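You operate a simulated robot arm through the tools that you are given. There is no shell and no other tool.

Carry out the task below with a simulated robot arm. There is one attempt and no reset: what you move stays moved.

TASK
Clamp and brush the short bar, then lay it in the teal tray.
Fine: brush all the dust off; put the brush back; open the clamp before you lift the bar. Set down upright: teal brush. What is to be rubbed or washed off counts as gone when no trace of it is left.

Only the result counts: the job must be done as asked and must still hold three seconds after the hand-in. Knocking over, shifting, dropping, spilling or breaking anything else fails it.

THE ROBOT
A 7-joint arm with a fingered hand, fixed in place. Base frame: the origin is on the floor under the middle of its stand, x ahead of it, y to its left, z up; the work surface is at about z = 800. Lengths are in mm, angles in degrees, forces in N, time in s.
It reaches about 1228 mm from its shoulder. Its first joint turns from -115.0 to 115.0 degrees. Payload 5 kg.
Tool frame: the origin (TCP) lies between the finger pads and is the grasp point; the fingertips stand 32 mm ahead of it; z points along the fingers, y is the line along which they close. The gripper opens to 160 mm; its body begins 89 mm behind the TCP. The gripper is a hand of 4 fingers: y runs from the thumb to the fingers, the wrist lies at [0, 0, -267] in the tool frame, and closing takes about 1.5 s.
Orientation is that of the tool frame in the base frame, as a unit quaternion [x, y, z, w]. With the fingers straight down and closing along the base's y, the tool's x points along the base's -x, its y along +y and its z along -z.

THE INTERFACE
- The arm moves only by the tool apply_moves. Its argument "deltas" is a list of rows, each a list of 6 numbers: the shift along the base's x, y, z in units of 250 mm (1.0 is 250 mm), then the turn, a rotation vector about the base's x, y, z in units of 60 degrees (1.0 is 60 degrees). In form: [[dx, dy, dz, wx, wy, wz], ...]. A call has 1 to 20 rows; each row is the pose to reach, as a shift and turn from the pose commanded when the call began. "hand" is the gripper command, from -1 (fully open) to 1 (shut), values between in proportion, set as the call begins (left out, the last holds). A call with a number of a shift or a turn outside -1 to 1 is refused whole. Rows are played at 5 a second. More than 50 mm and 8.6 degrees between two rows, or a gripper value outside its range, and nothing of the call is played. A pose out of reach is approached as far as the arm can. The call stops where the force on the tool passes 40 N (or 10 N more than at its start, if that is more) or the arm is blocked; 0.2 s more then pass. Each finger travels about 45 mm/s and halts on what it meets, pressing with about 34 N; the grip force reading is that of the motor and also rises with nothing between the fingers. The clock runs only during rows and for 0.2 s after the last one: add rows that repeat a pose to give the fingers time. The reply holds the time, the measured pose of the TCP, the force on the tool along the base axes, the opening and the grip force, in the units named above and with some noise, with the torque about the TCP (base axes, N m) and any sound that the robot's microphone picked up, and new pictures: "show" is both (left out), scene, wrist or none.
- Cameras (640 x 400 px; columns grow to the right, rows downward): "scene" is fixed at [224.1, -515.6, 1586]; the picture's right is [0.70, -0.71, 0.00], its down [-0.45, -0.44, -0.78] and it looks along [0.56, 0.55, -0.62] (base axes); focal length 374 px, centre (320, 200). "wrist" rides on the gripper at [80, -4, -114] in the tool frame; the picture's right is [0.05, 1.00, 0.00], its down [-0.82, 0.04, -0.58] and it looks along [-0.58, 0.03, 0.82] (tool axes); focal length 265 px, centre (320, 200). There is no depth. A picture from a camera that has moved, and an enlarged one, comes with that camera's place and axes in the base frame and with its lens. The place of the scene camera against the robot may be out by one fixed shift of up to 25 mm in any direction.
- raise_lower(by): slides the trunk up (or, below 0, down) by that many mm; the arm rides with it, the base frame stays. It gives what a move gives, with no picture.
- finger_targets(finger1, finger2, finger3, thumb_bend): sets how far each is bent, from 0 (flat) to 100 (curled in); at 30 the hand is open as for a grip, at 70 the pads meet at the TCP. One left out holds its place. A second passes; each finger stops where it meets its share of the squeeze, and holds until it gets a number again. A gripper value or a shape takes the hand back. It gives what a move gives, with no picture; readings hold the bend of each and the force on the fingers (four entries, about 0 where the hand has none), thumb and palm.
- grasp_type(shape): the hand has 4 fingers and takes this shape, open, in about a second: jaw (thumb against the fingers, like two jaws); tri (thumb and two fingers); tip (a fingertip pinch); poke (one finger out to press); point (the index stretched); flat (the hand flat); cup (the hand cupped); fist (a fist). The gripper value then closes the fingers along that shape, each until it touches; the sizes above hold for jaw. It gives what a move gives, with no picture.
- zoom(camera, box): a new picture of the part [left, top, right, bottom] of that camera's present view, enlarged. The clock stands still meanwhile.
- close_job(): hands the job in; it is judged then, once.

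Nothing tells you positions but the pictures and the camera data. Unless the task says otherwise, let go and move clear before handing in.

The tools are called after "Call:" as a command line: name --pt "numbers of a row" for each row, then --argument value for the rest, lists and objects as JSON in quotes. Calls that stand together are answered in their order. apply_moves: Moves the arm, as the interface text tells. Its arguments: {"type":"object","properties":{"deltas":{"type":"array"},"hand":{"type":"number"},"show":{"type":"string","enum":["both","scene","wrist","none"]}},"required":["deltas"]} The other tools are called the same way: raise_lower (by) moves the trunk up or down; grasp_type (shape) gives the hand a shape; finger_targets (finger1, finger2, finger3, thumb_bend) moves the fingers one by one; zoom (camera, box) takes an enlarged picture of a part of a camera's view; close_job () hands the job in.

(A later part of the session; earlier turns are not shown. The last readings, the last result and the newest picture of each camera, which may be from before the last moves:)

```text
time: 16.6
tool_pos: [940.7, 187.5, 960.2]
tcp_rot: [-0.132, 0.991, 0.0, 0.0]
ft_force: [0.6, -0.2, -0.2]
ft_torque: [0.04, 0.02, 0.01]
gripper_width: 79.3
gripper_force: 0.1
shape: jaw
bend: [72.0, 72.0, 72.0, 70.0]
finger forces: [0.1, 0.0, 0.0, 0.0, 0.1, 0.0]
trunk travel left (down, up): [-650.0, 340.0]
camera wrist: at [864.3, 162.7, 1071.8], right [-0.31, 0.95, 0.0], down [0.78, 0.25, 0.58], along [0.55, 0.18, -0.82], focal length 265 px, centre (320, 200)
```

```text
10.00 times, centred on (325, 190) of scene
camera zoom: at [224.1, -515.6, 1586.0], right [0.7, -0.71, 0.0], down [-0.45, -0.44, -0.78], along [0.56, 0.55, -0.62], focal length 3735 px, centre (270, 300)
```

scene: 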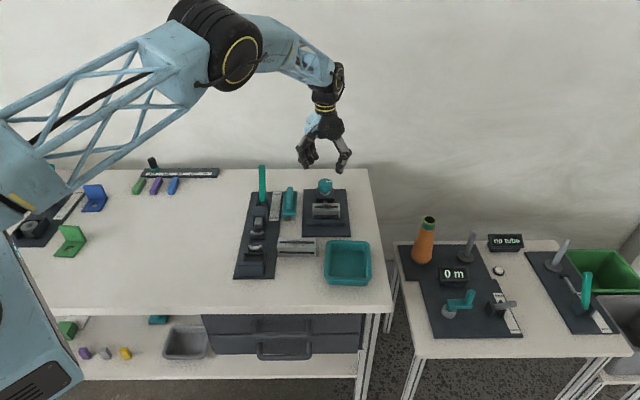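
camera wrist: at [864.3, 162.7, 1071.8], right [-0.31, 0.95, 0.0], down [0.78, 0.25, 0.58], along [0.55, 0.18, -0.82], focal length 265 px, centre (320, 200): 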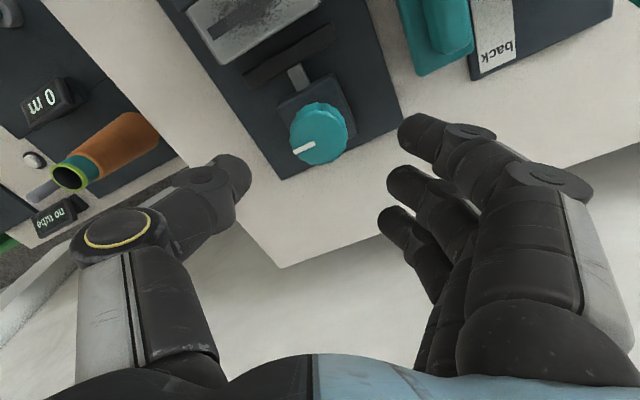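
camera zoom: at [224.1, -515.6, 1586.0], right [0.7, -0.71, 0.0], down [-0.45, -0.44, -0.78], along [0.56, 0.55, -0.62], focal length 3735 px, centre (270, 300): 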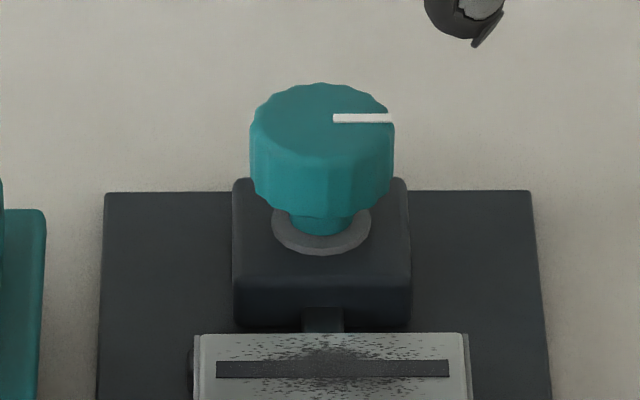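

The bar sits well in the vise. I'll lower the open hand around the knob part-way and check its centring.

Call:
apply_moves --pt "0.003 0 -0.1 0 0 0" --pt "0.006 0 -0.2 0 0 0" --pt "0.006 0 -0.27 0 0 0" --pt "0.006 0 -0.27 0 0 0"

Call:
zoom --camera "wrist" --box '[200, 80, 440, 240]'

Call:
zoom --camera "scene" --box '[295, 160, 355, 220]'

```text
time: 17.6
tool_pos: [943.4, 187.1, 892.6]
tcp_rot: [-0.131, 0.991, 0.0, 0.0]
ft_force: [-0.6, -0.4, -0.3]
ft_torque: [0.0, -0.01, -0.02]
gripper_width: 79.1
gripper_force: 0.1
shape: jaw
bend: [72.0, 72.0, 72.0, 70.0]
finger forces: [0.1, 0.0, 0.0, 0.0, 0.1, 0.0]
trunk travel left (down, up): [-650.0, 340.0]
camera wrist: at [866.2, 162.1, 1005.2], right [-0.31, 0.95, 0.0], down [0.78, 0.25, 0.58], along [0.55, 0.18, -0.82], focal length 265 px, centre (320, 200)
```

scene: 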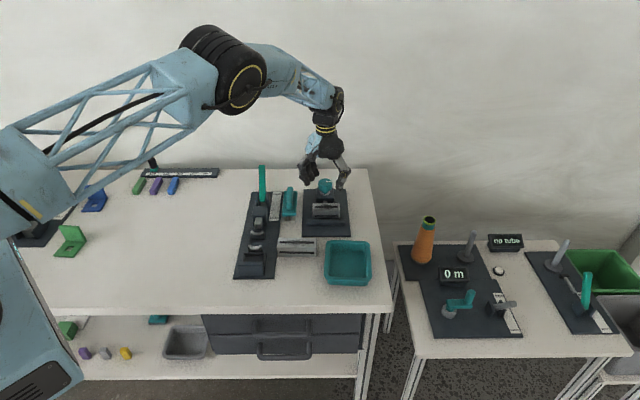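
wrist: 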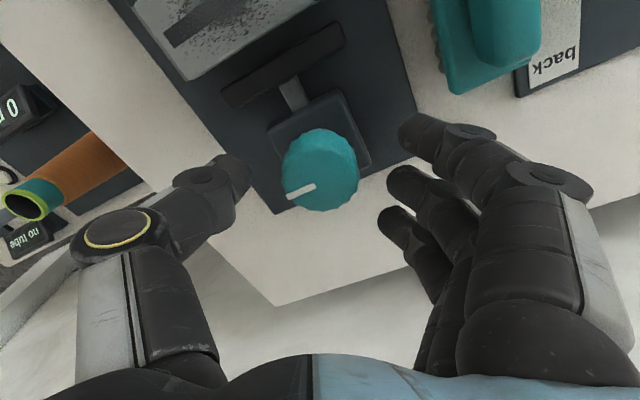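

```text
2.50 times, centred on (320, 160) of wrist
camera zoom: at [866.2, 162.1, 1005.2], right [-0.31, 0.95, 0.0], down [0.78, 0.25, 0.58], along [0.55, 0.18, -0.82], focal length 664 px, centre (320, 300)
```

zoom: 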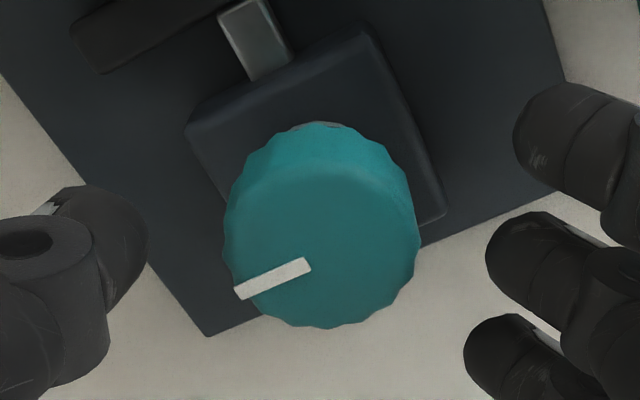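

```text
6.67 times, centred on (325, 190) of scene
camera zoom: at [224.1, -515.6, 1586.0], right [0.7, -0.71, 0.0], down [-0.45, -0.44, -0.78], along [0.56, 0.55, -0.62], focal length 2490 px, centre (287, 267)
```

zoom: 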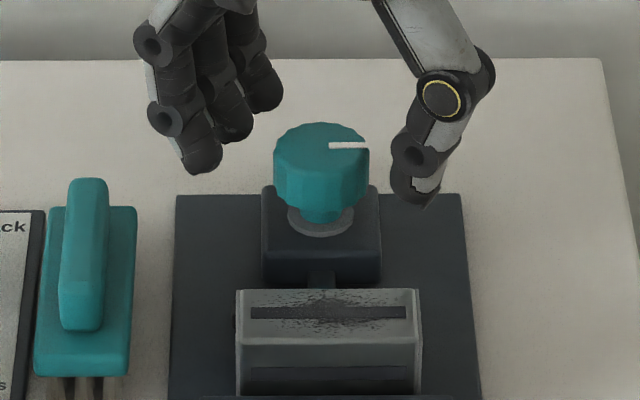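

The knob is a few millimetres ahead of the grasp centre. I'll correct that, go down around it, and close.

Call:
apply_moves --pt "0.011 0.003 -0.04 0 0 0" --pt "0.011 0.003 -0.081 0 0 0" --pt "0.011 0.003 -0.081 0 0 0"

Call:
zoom --camera "wrist" --box '[200, 80, 440, 240]'

Call:
zoom --camera "scene" --box '[295, 160, 355, 220]'

```text
time: 18.4
tool_pos: [946.4, 187.2, 872.4]
tcp_rot: [-0.131, 0.991, 0.0, 0.001]
ft_force: [-1.5, -0.1, 0.4]
ft_torque: [0.02, -0.03, 0.01]
gripper_width: 79.4
gripper_force: 0.0
shape: jaw
bend: [72.0, 72.0, 72.0, 70.0]
finger forces: [0.0, 0.1, 0.0, 0.1, 0.0, 0.0]
trunk travel left (down, up): [-650.0, 340.0]
camera wrist: at [869.1, 162.7, 985.0], right [-0.31, 0.95, 0.0], down [0.78, 0.25, 0.58], along [0.55, 0.18, -0.82], focal length 265 px, centre (320, 200)
```

scene: 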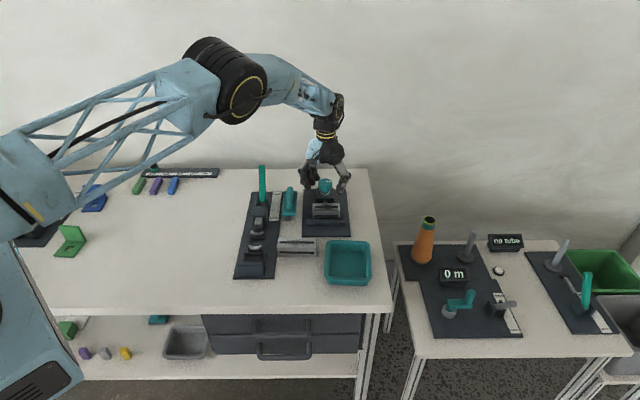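
wrist: 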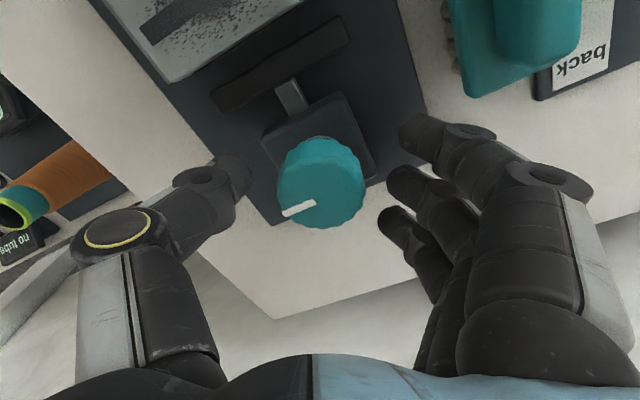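

```text
2.50 times, centred on (320, 160) of wrist
camera zoom: at [869.1, 162.7, 985.0], right [-0.31, 0.95, 0.0], down [0.78, 0.25, 0.58], along [0.55, 0.18, -0.82], focal length 664 px, centre (320, 300)
```

zoom: 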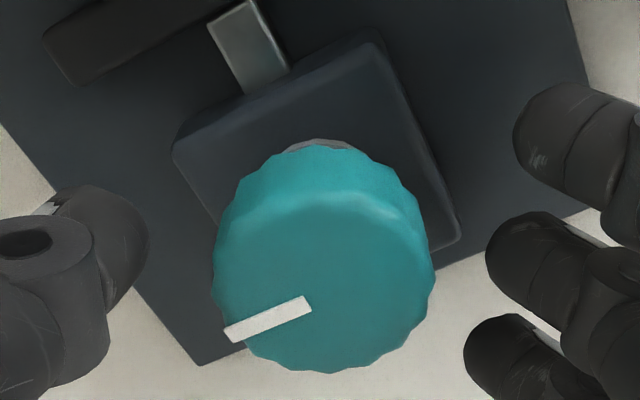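

```text
6.67 times, centred on (325, 190) of scene
camera zoom: at [224.1, -515.6, 1586.0], right [0.7, -0.71, 0.0], down [-0.45, -0.44, -0.78], along [0.56, 0.55, -0.62], focal length 2490 px, centre (287, 267)
```

zoom: 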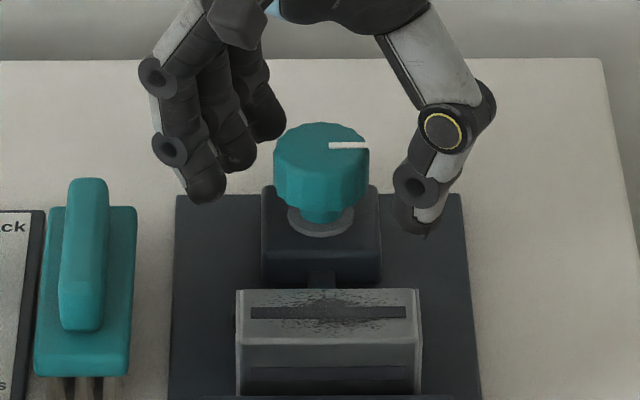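

The knob top is just below the grasp centre (z≈869). I'll trim by a millimetre, go 4 mm lower, and close on the knob.

Call:
apply_moves --pt "-0.005 -0.001 -0.016 0 0 0" --pt "-0.005 -0.001 -0.016 0 0 0" --pt "-0.005 -0.001 -0.016 0 0 0" --pt "-0.005 -0.001 -0.016 0 0 0" --pt "-0.005 -0.001 -0.016 0 0 0" --pt "-0.005 -0.001 -0.016 0 0 0" --pt "-0.005 -0.001 -0.016 0 0 0" --hand 1

Call:
zoom --camera "wrist" --box '[200, 80, 440, 240]'

Call:
zoom --camera "scene" --box '[295, 160, 355, 220]'

```text
time: 20.0
tool_pos: [944.8, 185.3, 866.9]
tcp_rot: [-0.131, 0.991, 0.0, -0.001]
ft_force: [0.8, -1.6, -7.5]
ft_torque: [-0.02, -0.05, -0.03]
gripper_width: 23.7
gripper_force: 34.6
shape: jaw
bend: [70.0, 73.0, 69.0, 70.0]
finger forces: [10.3, 9.6, 10.8, 0.1, 30.3, 0.0]
trunk travel left (down, up): [-650.0, 340.0]
camera wrist: at [868.4, 161.6, 979.5], right [-0.31, 0.95, 0.0], down [0.78, 0.25, 0.58], along [0.55, 0.18, -0.82], focal length 265 px, centre (320, 200)
```

scene: 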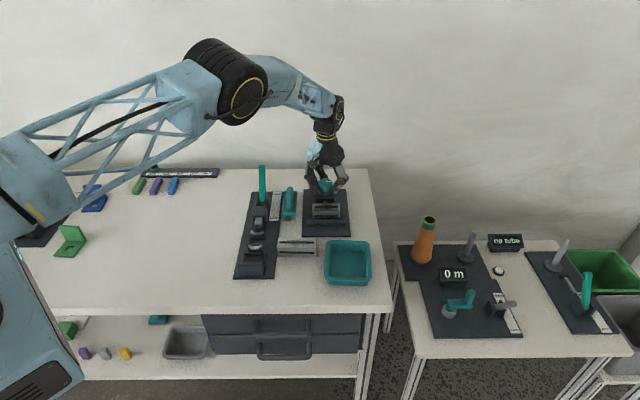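
wrist: 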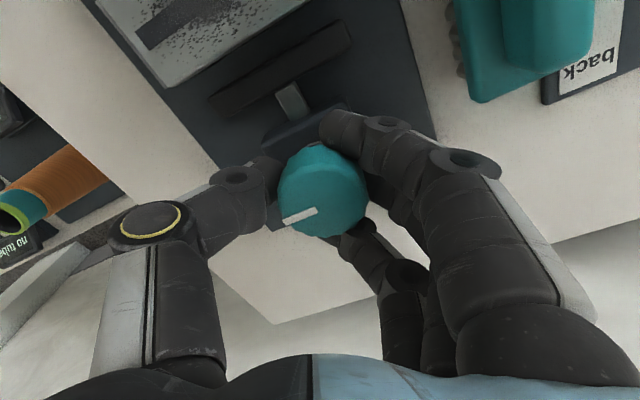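

```text
2.50 times, centred on (320, 160) of wrist
camera zoom: at [868.4, 161.6, 979.5], right [-0.31, 0.95, 0.0], down [0.78, 0.25, 0.58], along [0.55, 0.18, -0.82], focal length 664 px, centre (320, 300)
```

zoom: 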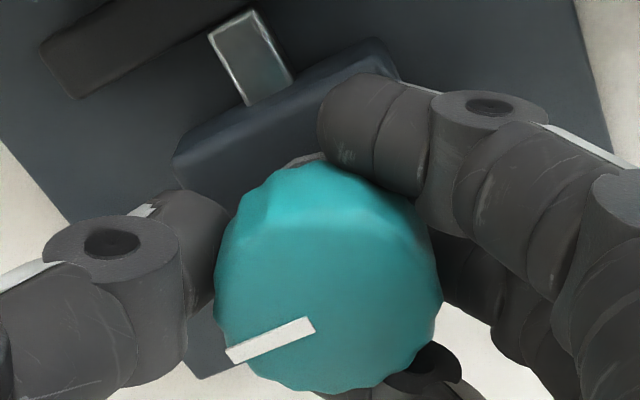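

```text
6.67 times, centred on (325, 190) of scene
camera zoom: at [224.1, -515.6, 1586.0], right [0.7, -0.71, 0.0], down [-0.45, -0.44, -0.78], along [0.56, 0.55, -0.62], focal length 2490 px, centre (287, 267)
```

zoom: 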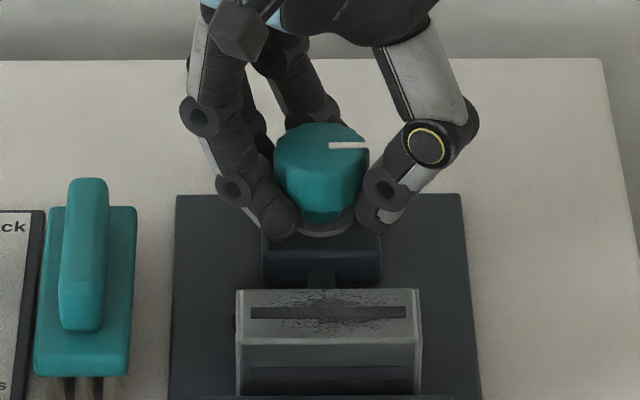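

The fingers cage the knob firmly. I'll turn it 30° clockwise and see which way the jaw moves.

Call:
apply_moves --pt "0 0 0 0 0 -0.125" --pt "0 0 0 0 0 -0.25" --pt "0 0 0 0 0 -0.375" --pt "0 0 0 0 0 -0.5" --pt "0 0 0 0 0 -0.5"

Call:
zoom --camera "wrist" --box '[160, 0, 440, 240]'

Call:
zoom --camera "scene" --box '[295, 160, 355, 220]'

```text
time: 21.2
tool_pos: [944.2, 186.9, 867.2]
tcp_rot: [0.132, 0.991, 0.0, 0.0]
ft_force: [-4.6, -5.8, -10.3]
ft_torque: [-0.11, 0.05, 0.02]
gripper_width: 23.9
gripper_force: 33.7
shape: jaw
bend: [70.0, 73.0, 69.0, 70.0]
finger forces: [11.7, 9.8, 9.9, 0.0, 33.7, 0.0]
trunk travel left (down, up): [-650.0, 340.0]
camera wrist: at [865.8, 203.2, 979.5], right [0.21, 0.98, 0.0], down [0.8, -0.17, 0.58], along [0.56, -0.12, -0.82], focal length 265 px, centre (320, 200)
```

scene: 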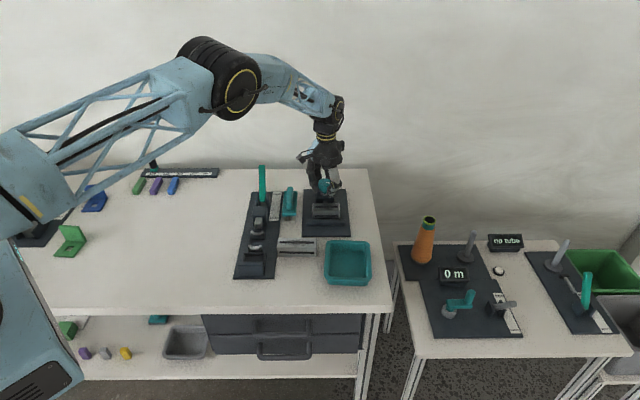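
wrist: 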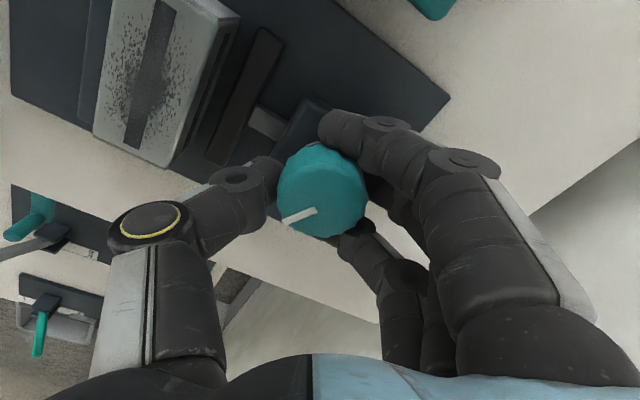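

```text
1.67 times, centred on (300, 120) of wrist
camera zoom: at [865.8, 203.2, 979.5], right [0.21, 0.98, 0.0], down [0.8, -0.17, 0.58], along [0.56, -0.12, -0.82], focal length 442 px, centre (353, 333)
```

zoom: 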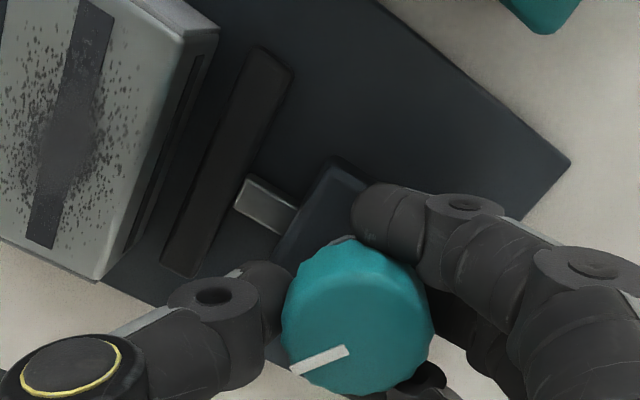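

```text
6.67 times, centred on (325, 190) of scene
camera zoom: at [224.1, -515.6, 1586.0], right [0.7, -0.71, 0.0], down [-0.45, -0.44, -0.78], along [0.56, 0.55, -0.62], focal length 2490 px, centre (287, 267)
```

zoom: 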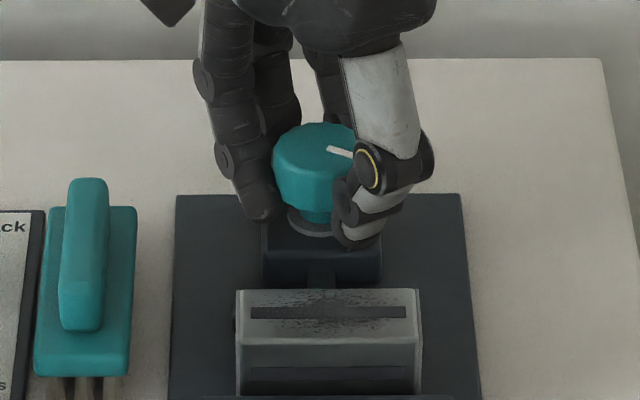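

The knob turned with the hand, but the jaw's movement is too small to tell yet. I'll continue another 60°.

Call:
apply_moves --pt "0 0 0 0 0 -0.125" --pt "0 0 0 0 0 -0.25" --pt "0 0 0 0 0 -0.375" --pt "0 0 0 0 0 -0.5" --pt "0 0 0 0 0 -0.625" --pt "0 0 0 0 0 -0.75" --pt "0 0 0 0 0 -0.875" --pt "0 0 0 0 0 -1.0" --pt "0 0 0 0 0 -1.0"

Call:
zoom --camera "wrist" --box '[160, 0, 440, 240]'

Call:
zoom --camera "scene" --box '[295, 160, 355, 220]'

```text
time: 23.2
tool_pos: [944.9, 186.5, 868.2]
tcp_rot: [0.609, 0.793, -0.001, 0.0]
ft_force: [-11.8, -5.6, -12.0]
ft_torque: [-0.16, 0.25, 0.07]
gripper_width: 23.9
gripper_force: 34.1
shape: jaw
bend: [70.0, 73.0, 69.0, 70.0]
finger forces: [11.3, 10.2, 11.5, 0.1, 35.9, 0.1]
trunk travel left (down, up): [-650.0, 340.0]
camera wrist: at [919.1, 263.5, 979.5], right [0.95, 0.31, 0.0], down [0.25, -0.78, 0.58], along [0.18, -0.55, -0.82], focal length 265 px, centre (320, 200)
```

scene: 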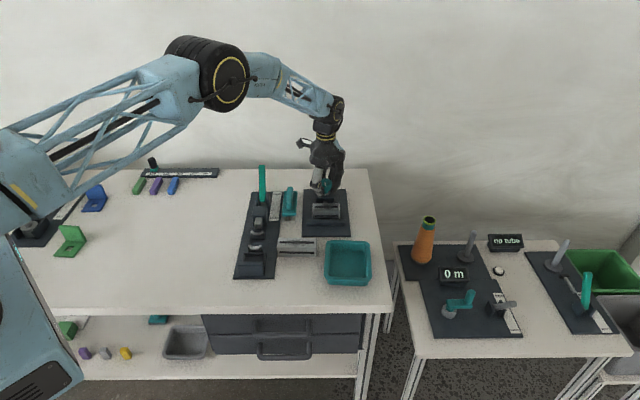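
wrist: 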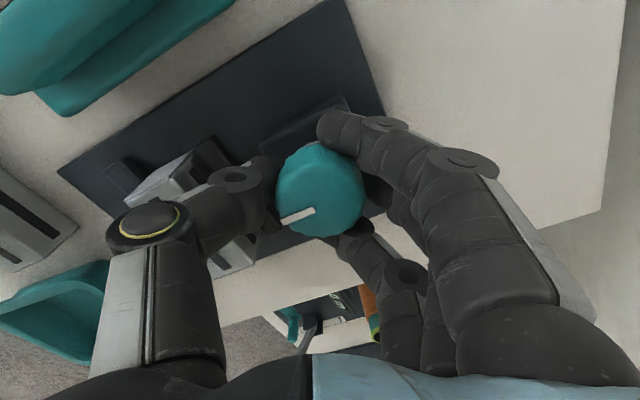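

```text
1.67 times, centred on (300, 120) of wrist
camera zoom: at [919.1, 263.5, 979.5], right [0.95, 0.31, 0.0], down [0.25, -0.78, 0.58], along [0.18, -0.55, -0.82], focal length 442 px, centre (353, 333)
```

zoom: 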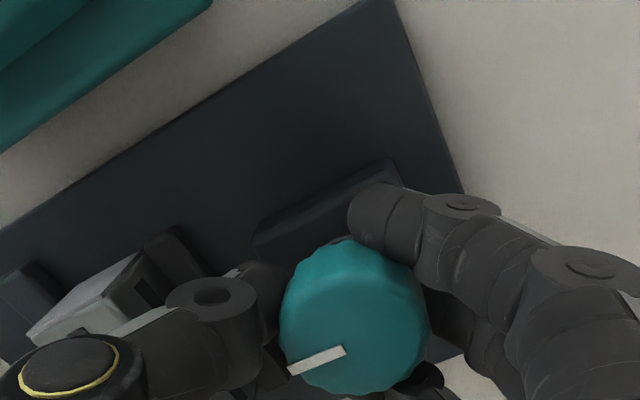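

```text
6.67 times, centred on (325, 190) of scene
camera zoom: at [224.1, -515.6, 1586.0], right [0.7, -0.71, 0.0], down [-0.45, -0.44, -0.78], along [0.56, 0.55, -0.62], focal length 2490 px, centre (287, 267)
```

zoom: 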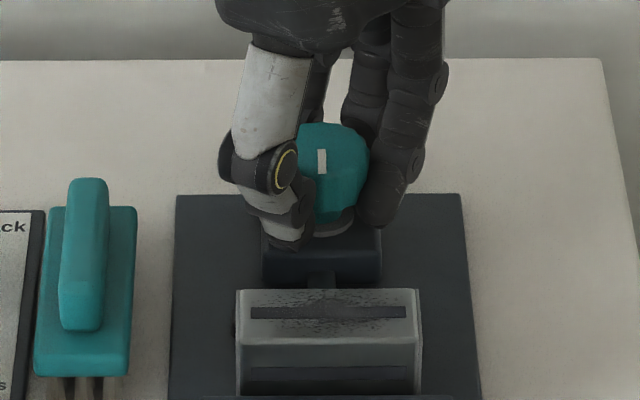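

Call:
zoom --camera "wrist" --box '[160, 90, 300, 190]'

Call:
zoom --camera "scene" --box '[310, 190, 345, 220]'

```text
4.00 times, centred on (230, 140) of wrist
camera zoom: at [919.1, 263.5, 979.5], right [0.95, 0.31, 0.0], down [0.25, -0.78, 0.58], along [0.18, -0.55, -0.82], focal length 1062 px, centre (680, 440)
```

zoom: 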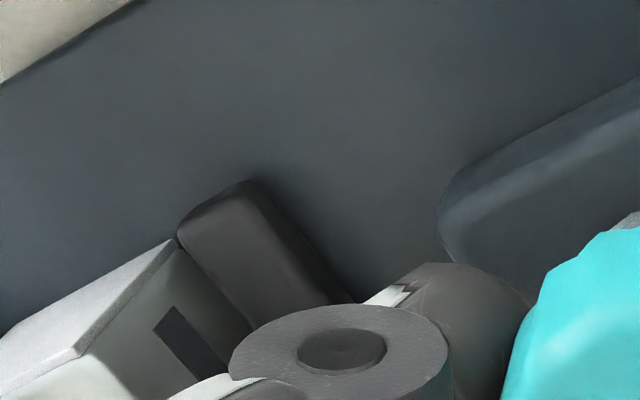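

```text
13.33 times, centred on (328, 205) of scene
camera zoom: at [224.1, -515.6, 1586.0], right [0.7, -0.71, 0.0], down [-0.45, -0.44, -0.78], along [0.56, 0.55, -0.62], focal length 4980 px, centre (220, 133)
```

zoom: 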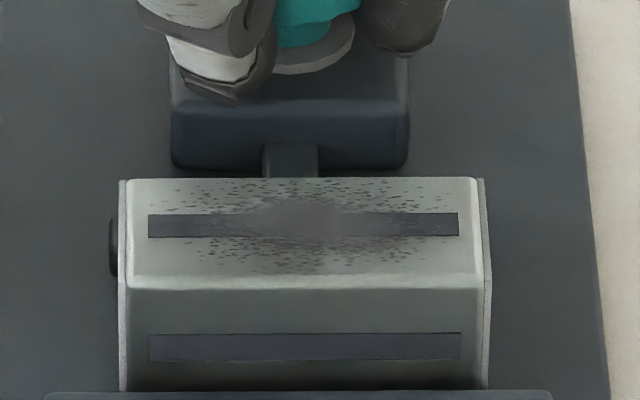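

The jaw has advanced about 11 mm and is now nearly touching the bar, so clockwise closes it. I'll keep turning.

Call:
apply_moves --pt "0 0 0 0 0 -0.125" --pt "0 0 0 0 0 -0.25" --pt "0 0 0 0 0 -0.375" --pt "0 0 0 0 0 -0.5" --pt "0 0 0 0 0 -0.5"

Call:
zoom --camera "wrist" --box '[100, 60, 340, 220]'

Call:
zoom --camera "scene" --box '[305, 185, 350, 220]'

```text
time: 24.4
tool_pos: [943.1, 186.0, 867.1]
tcp_rot: [0.793, 0.609, 0.0, -0.001]
ft_force: [-13.5, -3.0, -14.1]
ft_torque: [-0.04, 0.3, 0.03]
gripper_width: 23.7
gripper_force: 34.0
shape: jaw
bend: [70.0, 73.0, 69.0, 70.0]
finger forces: [10.7, 10.6, 12.6, 0.1, 35.7, 0.0]
trunk travel left (down, up): [-650.0, 340.0]
camera wrist: at [960.4, 265.8, 979.6], right [0.98, -0.21, 0.0], down [-0.17, -0.8, 0.58], along [-0.12, -0.56, -0.82], focal length 265 px, centre (320, 200)
```

scene: 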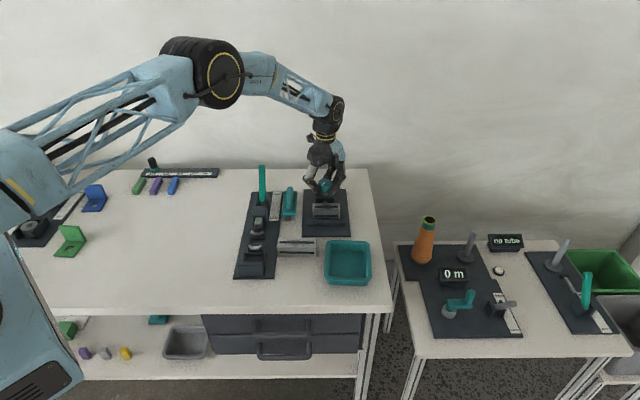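
wrist: 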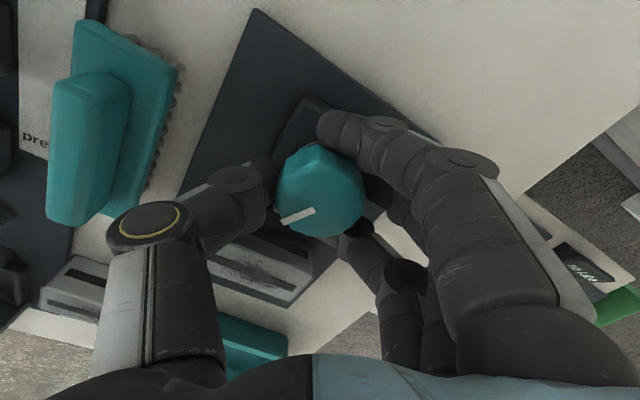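

```text
2.50 times, centred on (220, 140) of wrist
camera zoom: at [960.4, 265.8, 979.6], right [0.98, -0.21, 0.0], down [-0.17, -0.8, 0.58], along [-0.12, -0.56, -0.82], focal length 664 px, centre (570, 350)
```

zoom: 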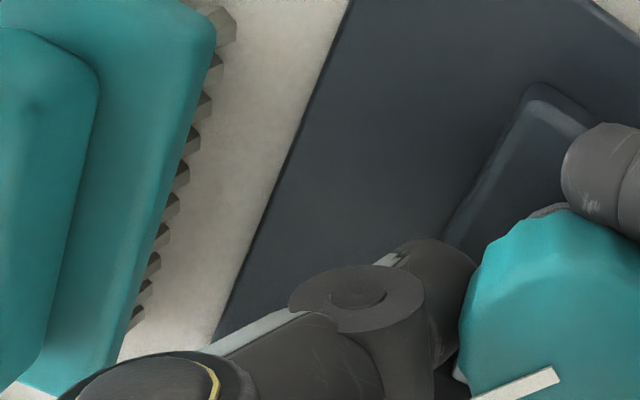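

```text
11.43 times, centred on (328, 202) of scene
camera zoom: at [224.1, -515.6, 1586.0], right [0.7, -0.71, 0.0], down [-0.45, -0.44, -0.78], along [0.56, 0.55, -0.62], focal length 4268 px, centre (234, 171)
```

zoom: 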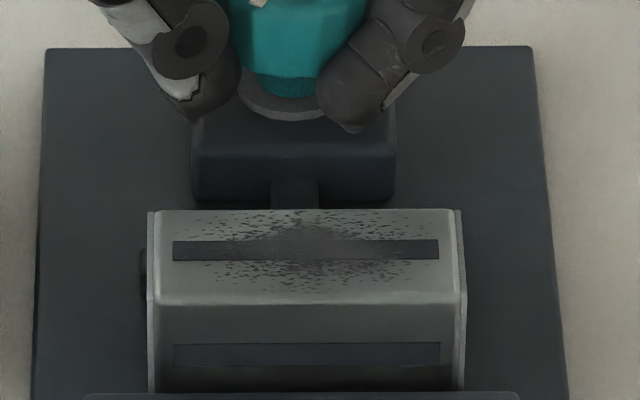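

The jaw should now be just reaching the bar. I'll turn further to push it home against the fixed jaw.

Call:
apply_moves --pt "0 0 0 0 0 -0.125" --pt "0 0 0 0 0 -0.25" --pt "0 0 0 0 0 -0.375" --pt "0 0 0 0 0 -0.5" --pt "0 0 0 0 0 -0.5"

Call:
zoom --camera "scene" --box '[305, 185, 350, 220]'

```text
time: 25.6
tool_pos: [944.0, 187.0, 868.2]
tcp_rot: [0.924, 0.382, -0.001, 0.001]
ft_force: [-18.0, 1.5, -17.0]
ft_torque: [0.04, 0.32, 0.05]
gripper_width: 23.8
gripper_force: 34.4
shape: jaw
bend: [70.0, 73.0, 69.0, 70.0]
finger forces: [9.5, 10.6, 14.7, 0.0, 36.1, 0.0]
trunk travel left (down, up): [-650.0, 340.0]
camera wrist: at [997.5, 247.3, 979.6], right [0.74, -0.67, 0.0], down [-0.55, -0.61, 0.58], along [-0.39, -0.43, -0.82], focal length 265 px, centre (320, 200)
```

scene: 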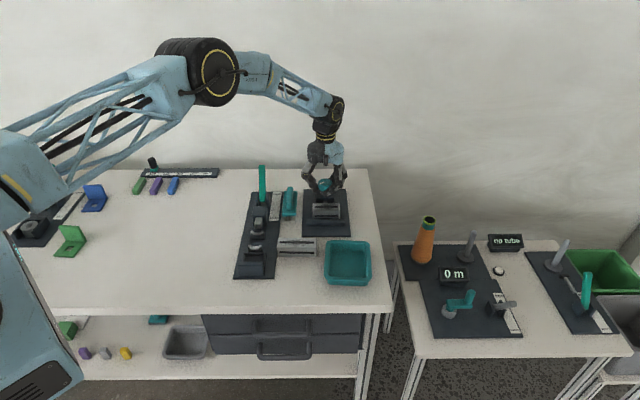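
wrist: 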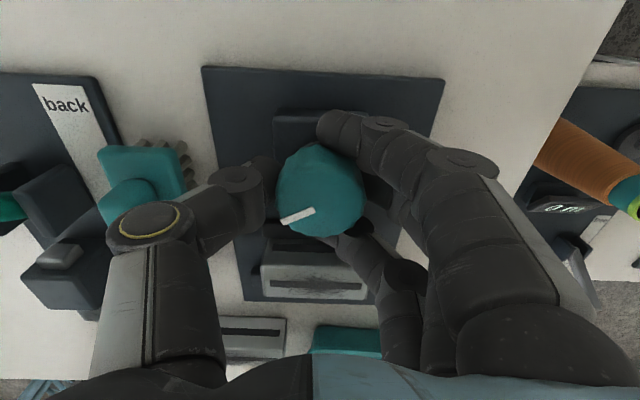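

```text
11.43 times, centred on (328, 202) of scene
camera zoom: at [224.1, -515.6, 1586.0], right [0.7, -0.71, 0.0], down [-0.45, -0.44, -0.78], along [0.56, 0.55, -0.62], focal length 4268 px, centre (234, 171)
```

zoom: 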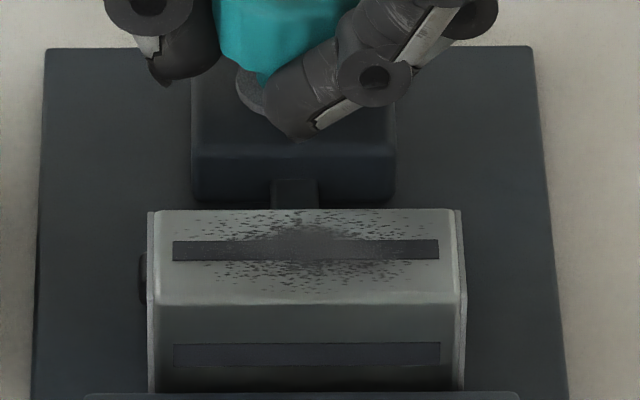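

Call:
zoom --camera "wrist" --box '[220, 210, 400, 320]'

Call:
zoom --camera "scene" --box '[308, 195, 328, 215]'

```text
3.56 times, centred on (310, 265) of wrist
camera zoom: at [997.5, 247.3, 979.6], right [0.74, -0.67, 0.0], down [-0.55, -0.61, 0.58], along [-0.39, -0.43, -0.82], focal length 944 px, centre (356, -31)
```

zoom: 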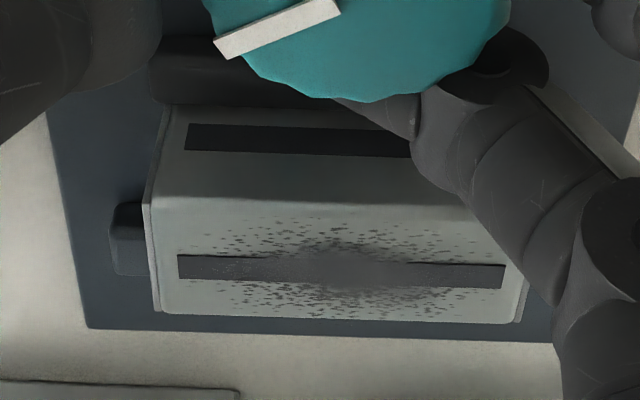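

```text
16.00 times, centred on (318, 205) of scene
camera zoom: at [224.1, -515.6, 1586.0], right [0.7, -0.71, 0.0], down [-0.45, -0.44, -0.78], along [0.56, 0.55, -0.62], focal length 5976 px, centre (352, 120)
```

zoom: 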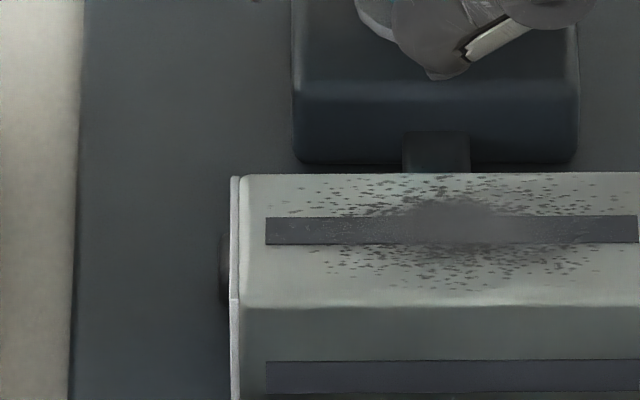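

The jaw is within a couple of millimetres of the bar or just touching, and the side force on the tool is mild. I'll turn further while easing that force.

Call:
apply_moves --pt "-0.004 0 -0.004 0 0 -0.125" --pt "-0.004 0 -0.004 0 0 -0.25" --pt "-0.004 0 -0.004 0 0 -0.375" --pt "-0.004 0 -0.004 0 0 -0.5" --pt "-0.004 0 -0.004 0 0 -0.5"

Call:
zoom --camera "wrist" --box '[220, 210, 400, 320]'

Call:
zoom --camera "scene" --box '[308, 195, 328, 215]'

```text
time: 26.8
tool_pos: [943.5, 188.3, 868.0]
tcp_rot: [0.991, 0.13, 0.0, 0.0]
ft_force: [-9.2, 5.6, -13.8]
ft_torque: [0.15, 0.19, 0.17]
gripper_width: 23.2
gripper_force: 33.9
shape: jaw
bend: [70.0, 73.0, 69.0, 70.0]
finger forces: [11.0, 10.7, 12.7, 0.0, 33.0, 0.1]
trunk travel left (down, up): [-650.0, 340.0]
camera wrist: at [1019.8, 212.8, 979.5], right [0.31, -0.95, 0.0], down [-0.78, -0.25, 0.58], along [-0.55, -0.18, -0.82], focal length 265 px, centre (320, 200)
```

scene: 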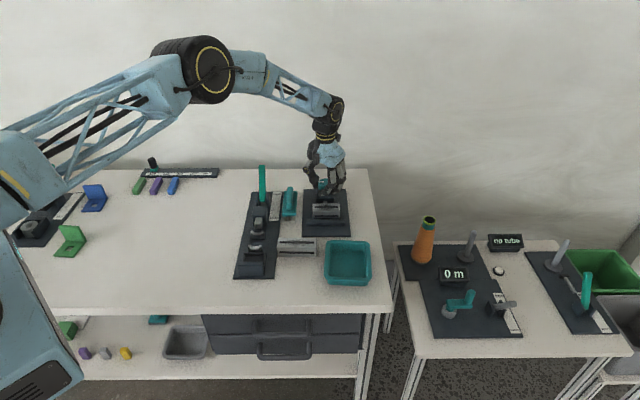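
wrist: 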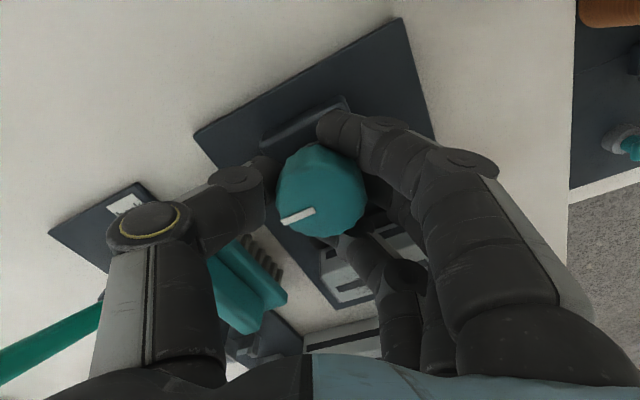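

```text
3.56 times, centred on (310, 265) of wrist
camera zoom: at [1019.8, 212.8, 979.5], right [0.31, -0.95, 0.0], down [-0.78, -0.25, 0.58], along [-0.55, -0.18, -0.82], focal length 944 px, centre (356, -31)
```

zoom: 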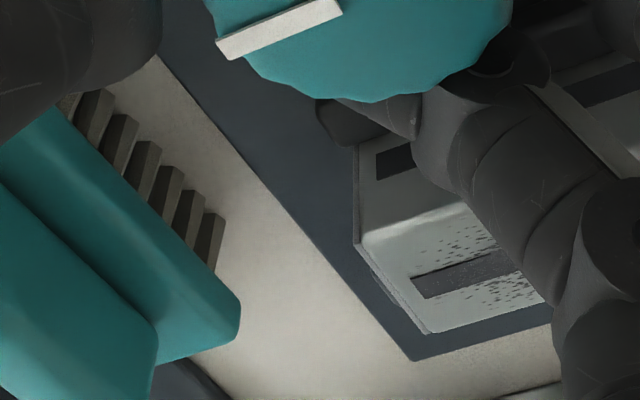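

```text
16.00 times, centred on (318, 205) of scene
camera zoom: at [224.1, -515.6, 1586.0], right [0.7, -0.71, 0.0], down [-0.45, -0.44, -0.78], along [0.56, 0.55, -0.62], focal length 5976 px, centre (352, 120)
```

zoom: 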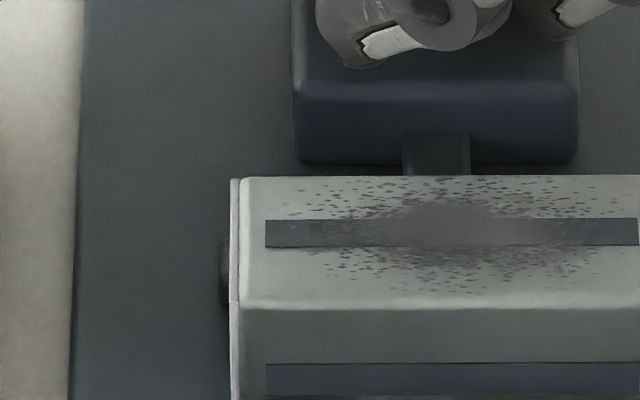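

The bar is now being pushed toward the fixed jaw (about 0.8 mm so far). The wrist is at -165°, so I'll let go, lift a little, wind back, and regrip.

Call:
apply_moves --pt "0 0 0 0 0 0" --pt "0 0 0 0 0 0" --pt "0 0 0 0 0 0" --pt "0 0 0 0 0 0" --pt "0 0 0 0 0 0" --pt "0 0 0 0 0 0" --pt "0.002 0 0.06 0 0 0" --pt "0.004 0 0.12 0 0 0.125" --pt "0.004 0 0.12 0 0 0.25" --pt "0.004 0 0.12 0 0 0.375" --pt "0.004 0 0.12 0 0 0.5" --pt "0.004 0 0.12 0 0 0.625" --pt "0.004 0 0.12 0 0 0.75" --pt "0.004 0 0.12 0 0 0.875" --pt "0.004 0 0.12 0 0 1.0" --hand 0

Call:
apply_moves --pt "0 0 0 0 0 0.125" --pt "0 0 0 0 0 0.25" --pt "0 0 0 0 0 0.375" --pt "0 0 0 0 0 0.5" --pt "0 0 0 0 0 0.625" --pt "0 0 0 0 0 0.75" --pt "0 0 0 0 0 0.875" --pt "0 0 0 0 0 1.0" --show "none"

Call:
apply_moves --pt "0 0 0 0 0 0.125" --pt "0 0 0 0 0 0.25" --pt "0 0 0 0 0 0.375" --pt "0 0 0 0 0 0.5" --pt "0 0 0 0 0 0.625" --pt "0 0 0 0 0 0.75" --pt "0 0 0 0 0 0.875" --pt "0 0 0 0 0 1.0" --pt "0 0 0 0 0 1.0"

Call:
zoom --camera "wrist" --box '[160, 0, 440, 240]'

Call:
zoom --camera "scene" --box '[295, 160, 355, 220]'

```text
time: 30.0
tool_pos: [944.5, 188.2, 897.4]
tcp_rot: [0.793, 0.61, 0.0, 0.0]
ft_force: [-0.2, 0.7, 0.7]
ft_torque: [-0.02, 0.01, -0.02]
gripper_width: 79.0
gripper_force: 0.1
shape: jaw
bend: [72.0, 72.0, 72.0, 70.0]
finger forces: [0.0, 0.0, 0.0, 0.0, 0.0, 0.0]
trunk travel left (down, up): [-650.0, 340.0]
camera wrist: at [960.7, 265.7, 1009.5], right [0.98, -0.21, 0.0], down [-0.17, -0.8, 0.58], along [-0.12, -0.57, -0.82], focal length 265 px, centre (320, 200)
```

scene: 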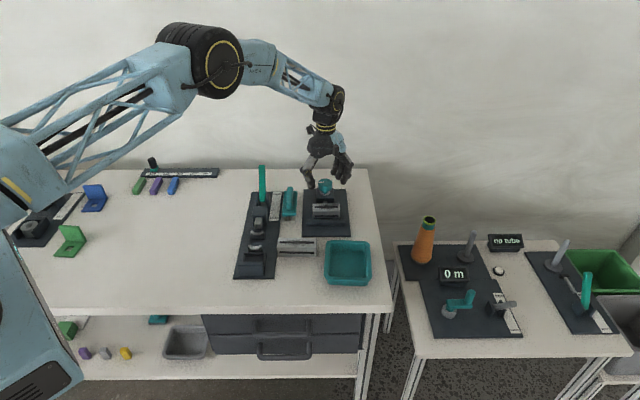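
wrist: 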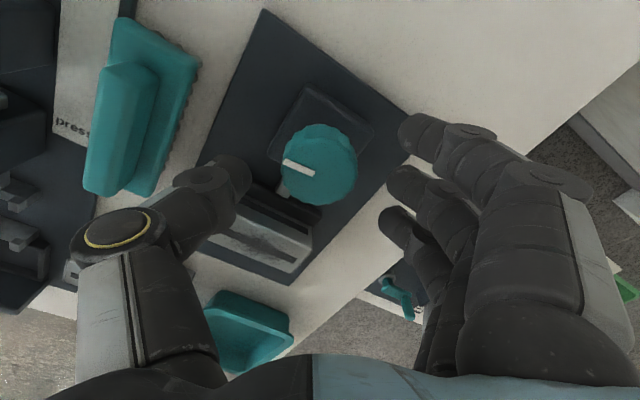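

```text
time: 31.8
tool_pos: [944.2, 187.6, 897.9]
tcp_rot: [0.382, 0.924, 0.0, 0.001]
ft_force: [0.4, 0.4, -0.1]
ft_torque: [-0.01, -0.02, 0.01]
gripper_width: 79.4
gripper_force: 0.2
shape: jaw
bend: [72.0, 72.0, 72.0, 70.0]
finger forces: [0.0, 0.1, 0.0, 0.0, 0.1, 0.0]
trunk travel left (down, up): [-650.0, 340.0]
```

```text
time: 33.8
tool_pos: [943.9, 186.6, 897.3]
tcp_rot: [-0.132, 0.991, 0.0, 0.0]
ft_force: [-0.3, 0.2, -0.4]
ft_torque: [0.03, 0.02, -0.01]
gripper_width: 79.4
gripper_force: 0.0
shape: jaw
bend: [72.0, 72.0, 72.0, 70.0]
finger forces: [0.1, 0.0, 0.0, 0.0, 0.0, 0.1]
trunk travel left (down, up): [-650.0, 340.0]
camera wrist: at [867.2, 161.9, 1009.2], right [-0.31, 0.95, 0.0], down [0.78, 0.25, 0.58], along [0.55, 0.18, -0.82], focal length 265 px, centre (320, 200)
```

scene: 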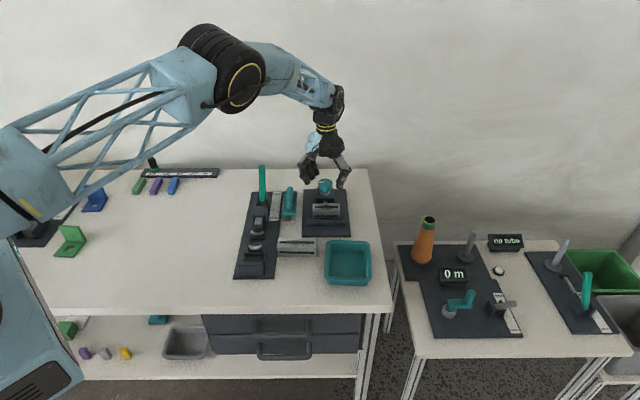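
wrist: 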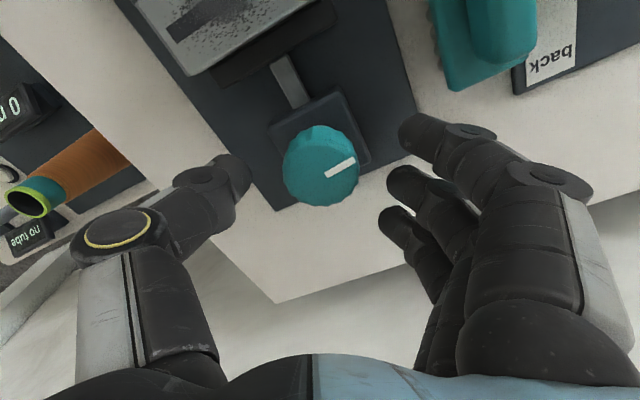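

```text
1.67 times, centred on (300, 120) of wrist
camera zoom: at [867.2, 161.9, 1009.2], right [-0.31, 0.95, 0.0], down [0.78, 0.25, 0.58], along [0.55, 0.18, -0.82], focal length 442 px, centre (353, 333)
```

zoom: 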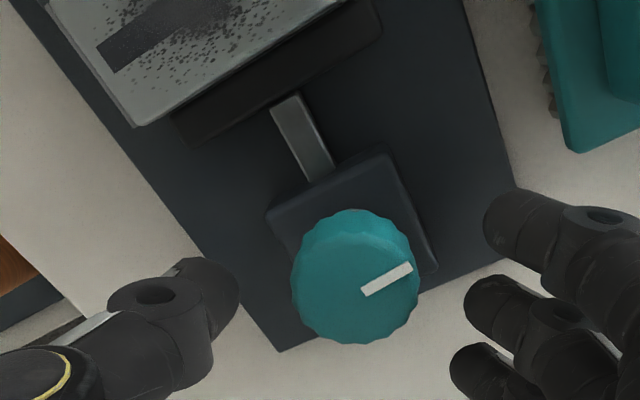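

```text
6.67 times, centred on (325, 190) of scene
camera zoom: at [224.1, -515.6, 1586.0], right [0.7, -0.71, 0.0], down [-0.45, -0.44, -0.78], along [0.56, 0.55, -0.62], focal length 2490 px, centre (287, 267)
```

zoom: 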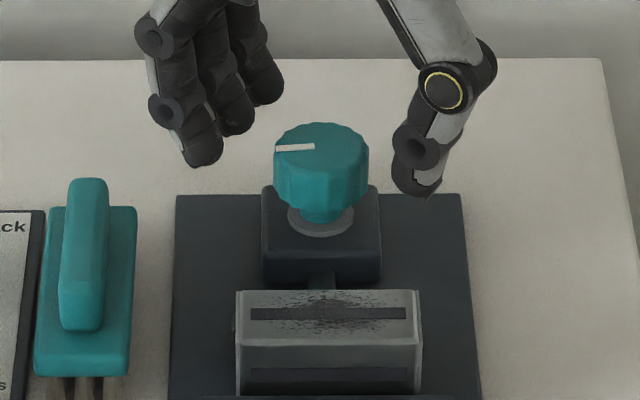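

The wind-back worked: the knob has moved 180° and the jaw is against the bar. I'll regrip the knob and tighten further.

Call:
apply_moves --pt "0 0 -0.06 0 0 0" --pt "0 0 -0.116 0 0 0" --pt "0 0 -0.116 0 0 0" --show "none"

Call:
apply_moves --pt "0 0 0 0 0 0" --pt "0 0 0 0 0 0" --pt "0 0 0 0 0 0" --pt "0 0 0 0 0 0" --pt "0 0 0 0 0 0" --pt "0 0 0 0 0 0" --pt "0 0 0 0 0 0" --hand 1 --show "none"

Call:
apply_moves --pt "0 0 0 0 0 -0.125" --pt "0 0 0 0 0 -0.25" --pt "0 0 0 0 0 -0.375" --pt "0 0 0 0 0 -0.5" --pt "0 0 0 0 0 -0.5"

Call:
zoom --camera "scene" --box '[308, 195, 328, 215]'

```text
time: 34.6
tool_pos: [943.7, 187.1, 869.7]
tcp_rot: [-0.13, 0.991, 0.0, 0.0]
ft_force: [0.7, -0.2, -0.1]
ft_torque: [-0.05, -0.02, -0.01]
gripper_width: 79.7
gripper_force: 0.0
shape: jaw
bend: [72.0, 72.0, 72.0, 70.0]
finger forces: [0.0, 0.0, 0.1, 0.0, 0.0, 0.0]
trunk travel left (down, up): [-650.0, 340.0]
```

```text
time: 36.2
tool_pos: [942.8, 185.7, 867.5]
tcp_rot: [-0.131, 0.991, 0.0, -0.001]
ft_force: [0.1, -3.0, -6.3]
ft_torque: [-0.16, 0.0, 0.01]
gripper_width: 25.2
gripper_force: 33.8
shape: jaw
bend: [70.0, 73.0, 70.0, 71.0]
finger forces: [10.6, 9.7, 10.7, 0.0, 30.5, 0.0]
trunk travel left (down, up): [-650.0, 340.0]
```

```text
time: 37.4
tool_pos: [942.2, 185.0, 864.7]
tcp_rot: [0.132, 0.991, -0.001, -0.004]
ft_force: [-11.7, -8.0, -25.8]
ft_torque: [-0.1, 0.09, 0.69]
gripper_width: 22.2
gripper_force: 34.4
shape: jaw
bend: [71.0, 73.0, 70.0, 71.0]
finger forces: [24.7, 11.1, 8.9, 0.0, 29.2, 0.1]
trunk travel left (down, up): [-650.0, 340.0]
camera wrist: at [864.9, 202.5, 977.8], right [0.21, 0.98, 0.0], down [0.8, -0.17, 0.57], along [0.56, -0.12, -0.82], focal length 265 px, centre (320, 200)
```

scene: 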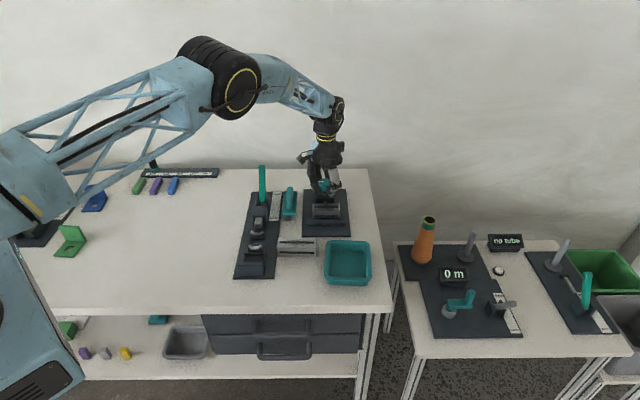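
wrist: 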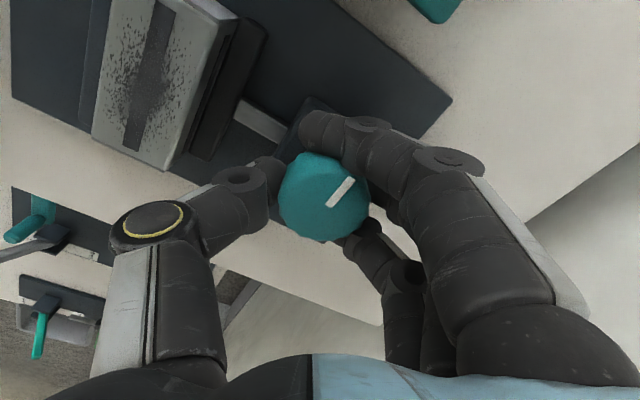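

```text
16.00 times, centred on (318, 205) of scene
camera zoom: at [224.1, -515.6, 1586.0], right [0.7, -0.71, 0.0], down [-0.45, -0.44, -0.78], along [0.56, 0.55, -0.62], focal length 5976 px, centre (352, 120)
```

zoom: 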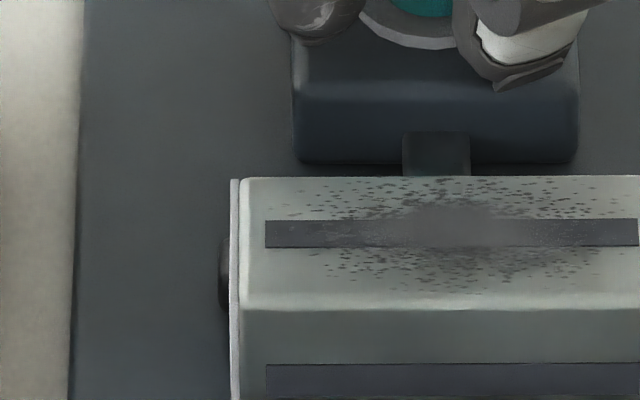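

Call:
zoom --camera "wrist" --box '[60, 0, 300, 180]'

Call:
zoom --camera "scene" --box '[305, 190, 350, 235]'

```text
2.22 times, centred on (180, 90) of wrist
camera zoom: at [864.9, 202.5, 977.8], right [0.21, 0.98, 0.0], down [0.8, -0.17, 0.57], along [0.56, -0.12, -0.82], focal length 590 px, centre (631, 444)
```

zoom: 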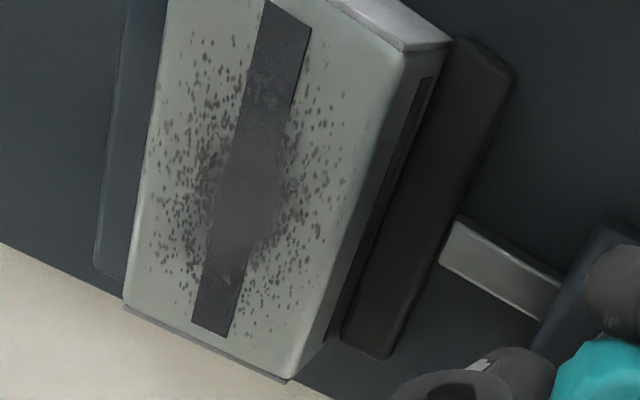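

```text
8.89 times, centred on (328, 212) of scene
camera zoom: at [224.1, -515.6, 1586.0], right [0.7, -0.71, 0.0], down [-0.45, -0.44, -0.78], along [0.56, 0.55, -0.62], focal length 3320 px, centre (253, 89)
```

zoom: 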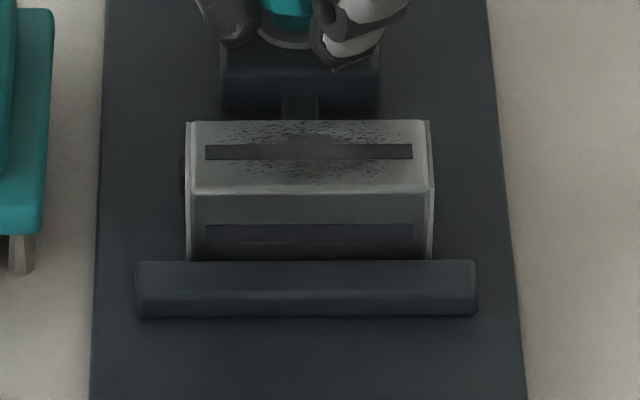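

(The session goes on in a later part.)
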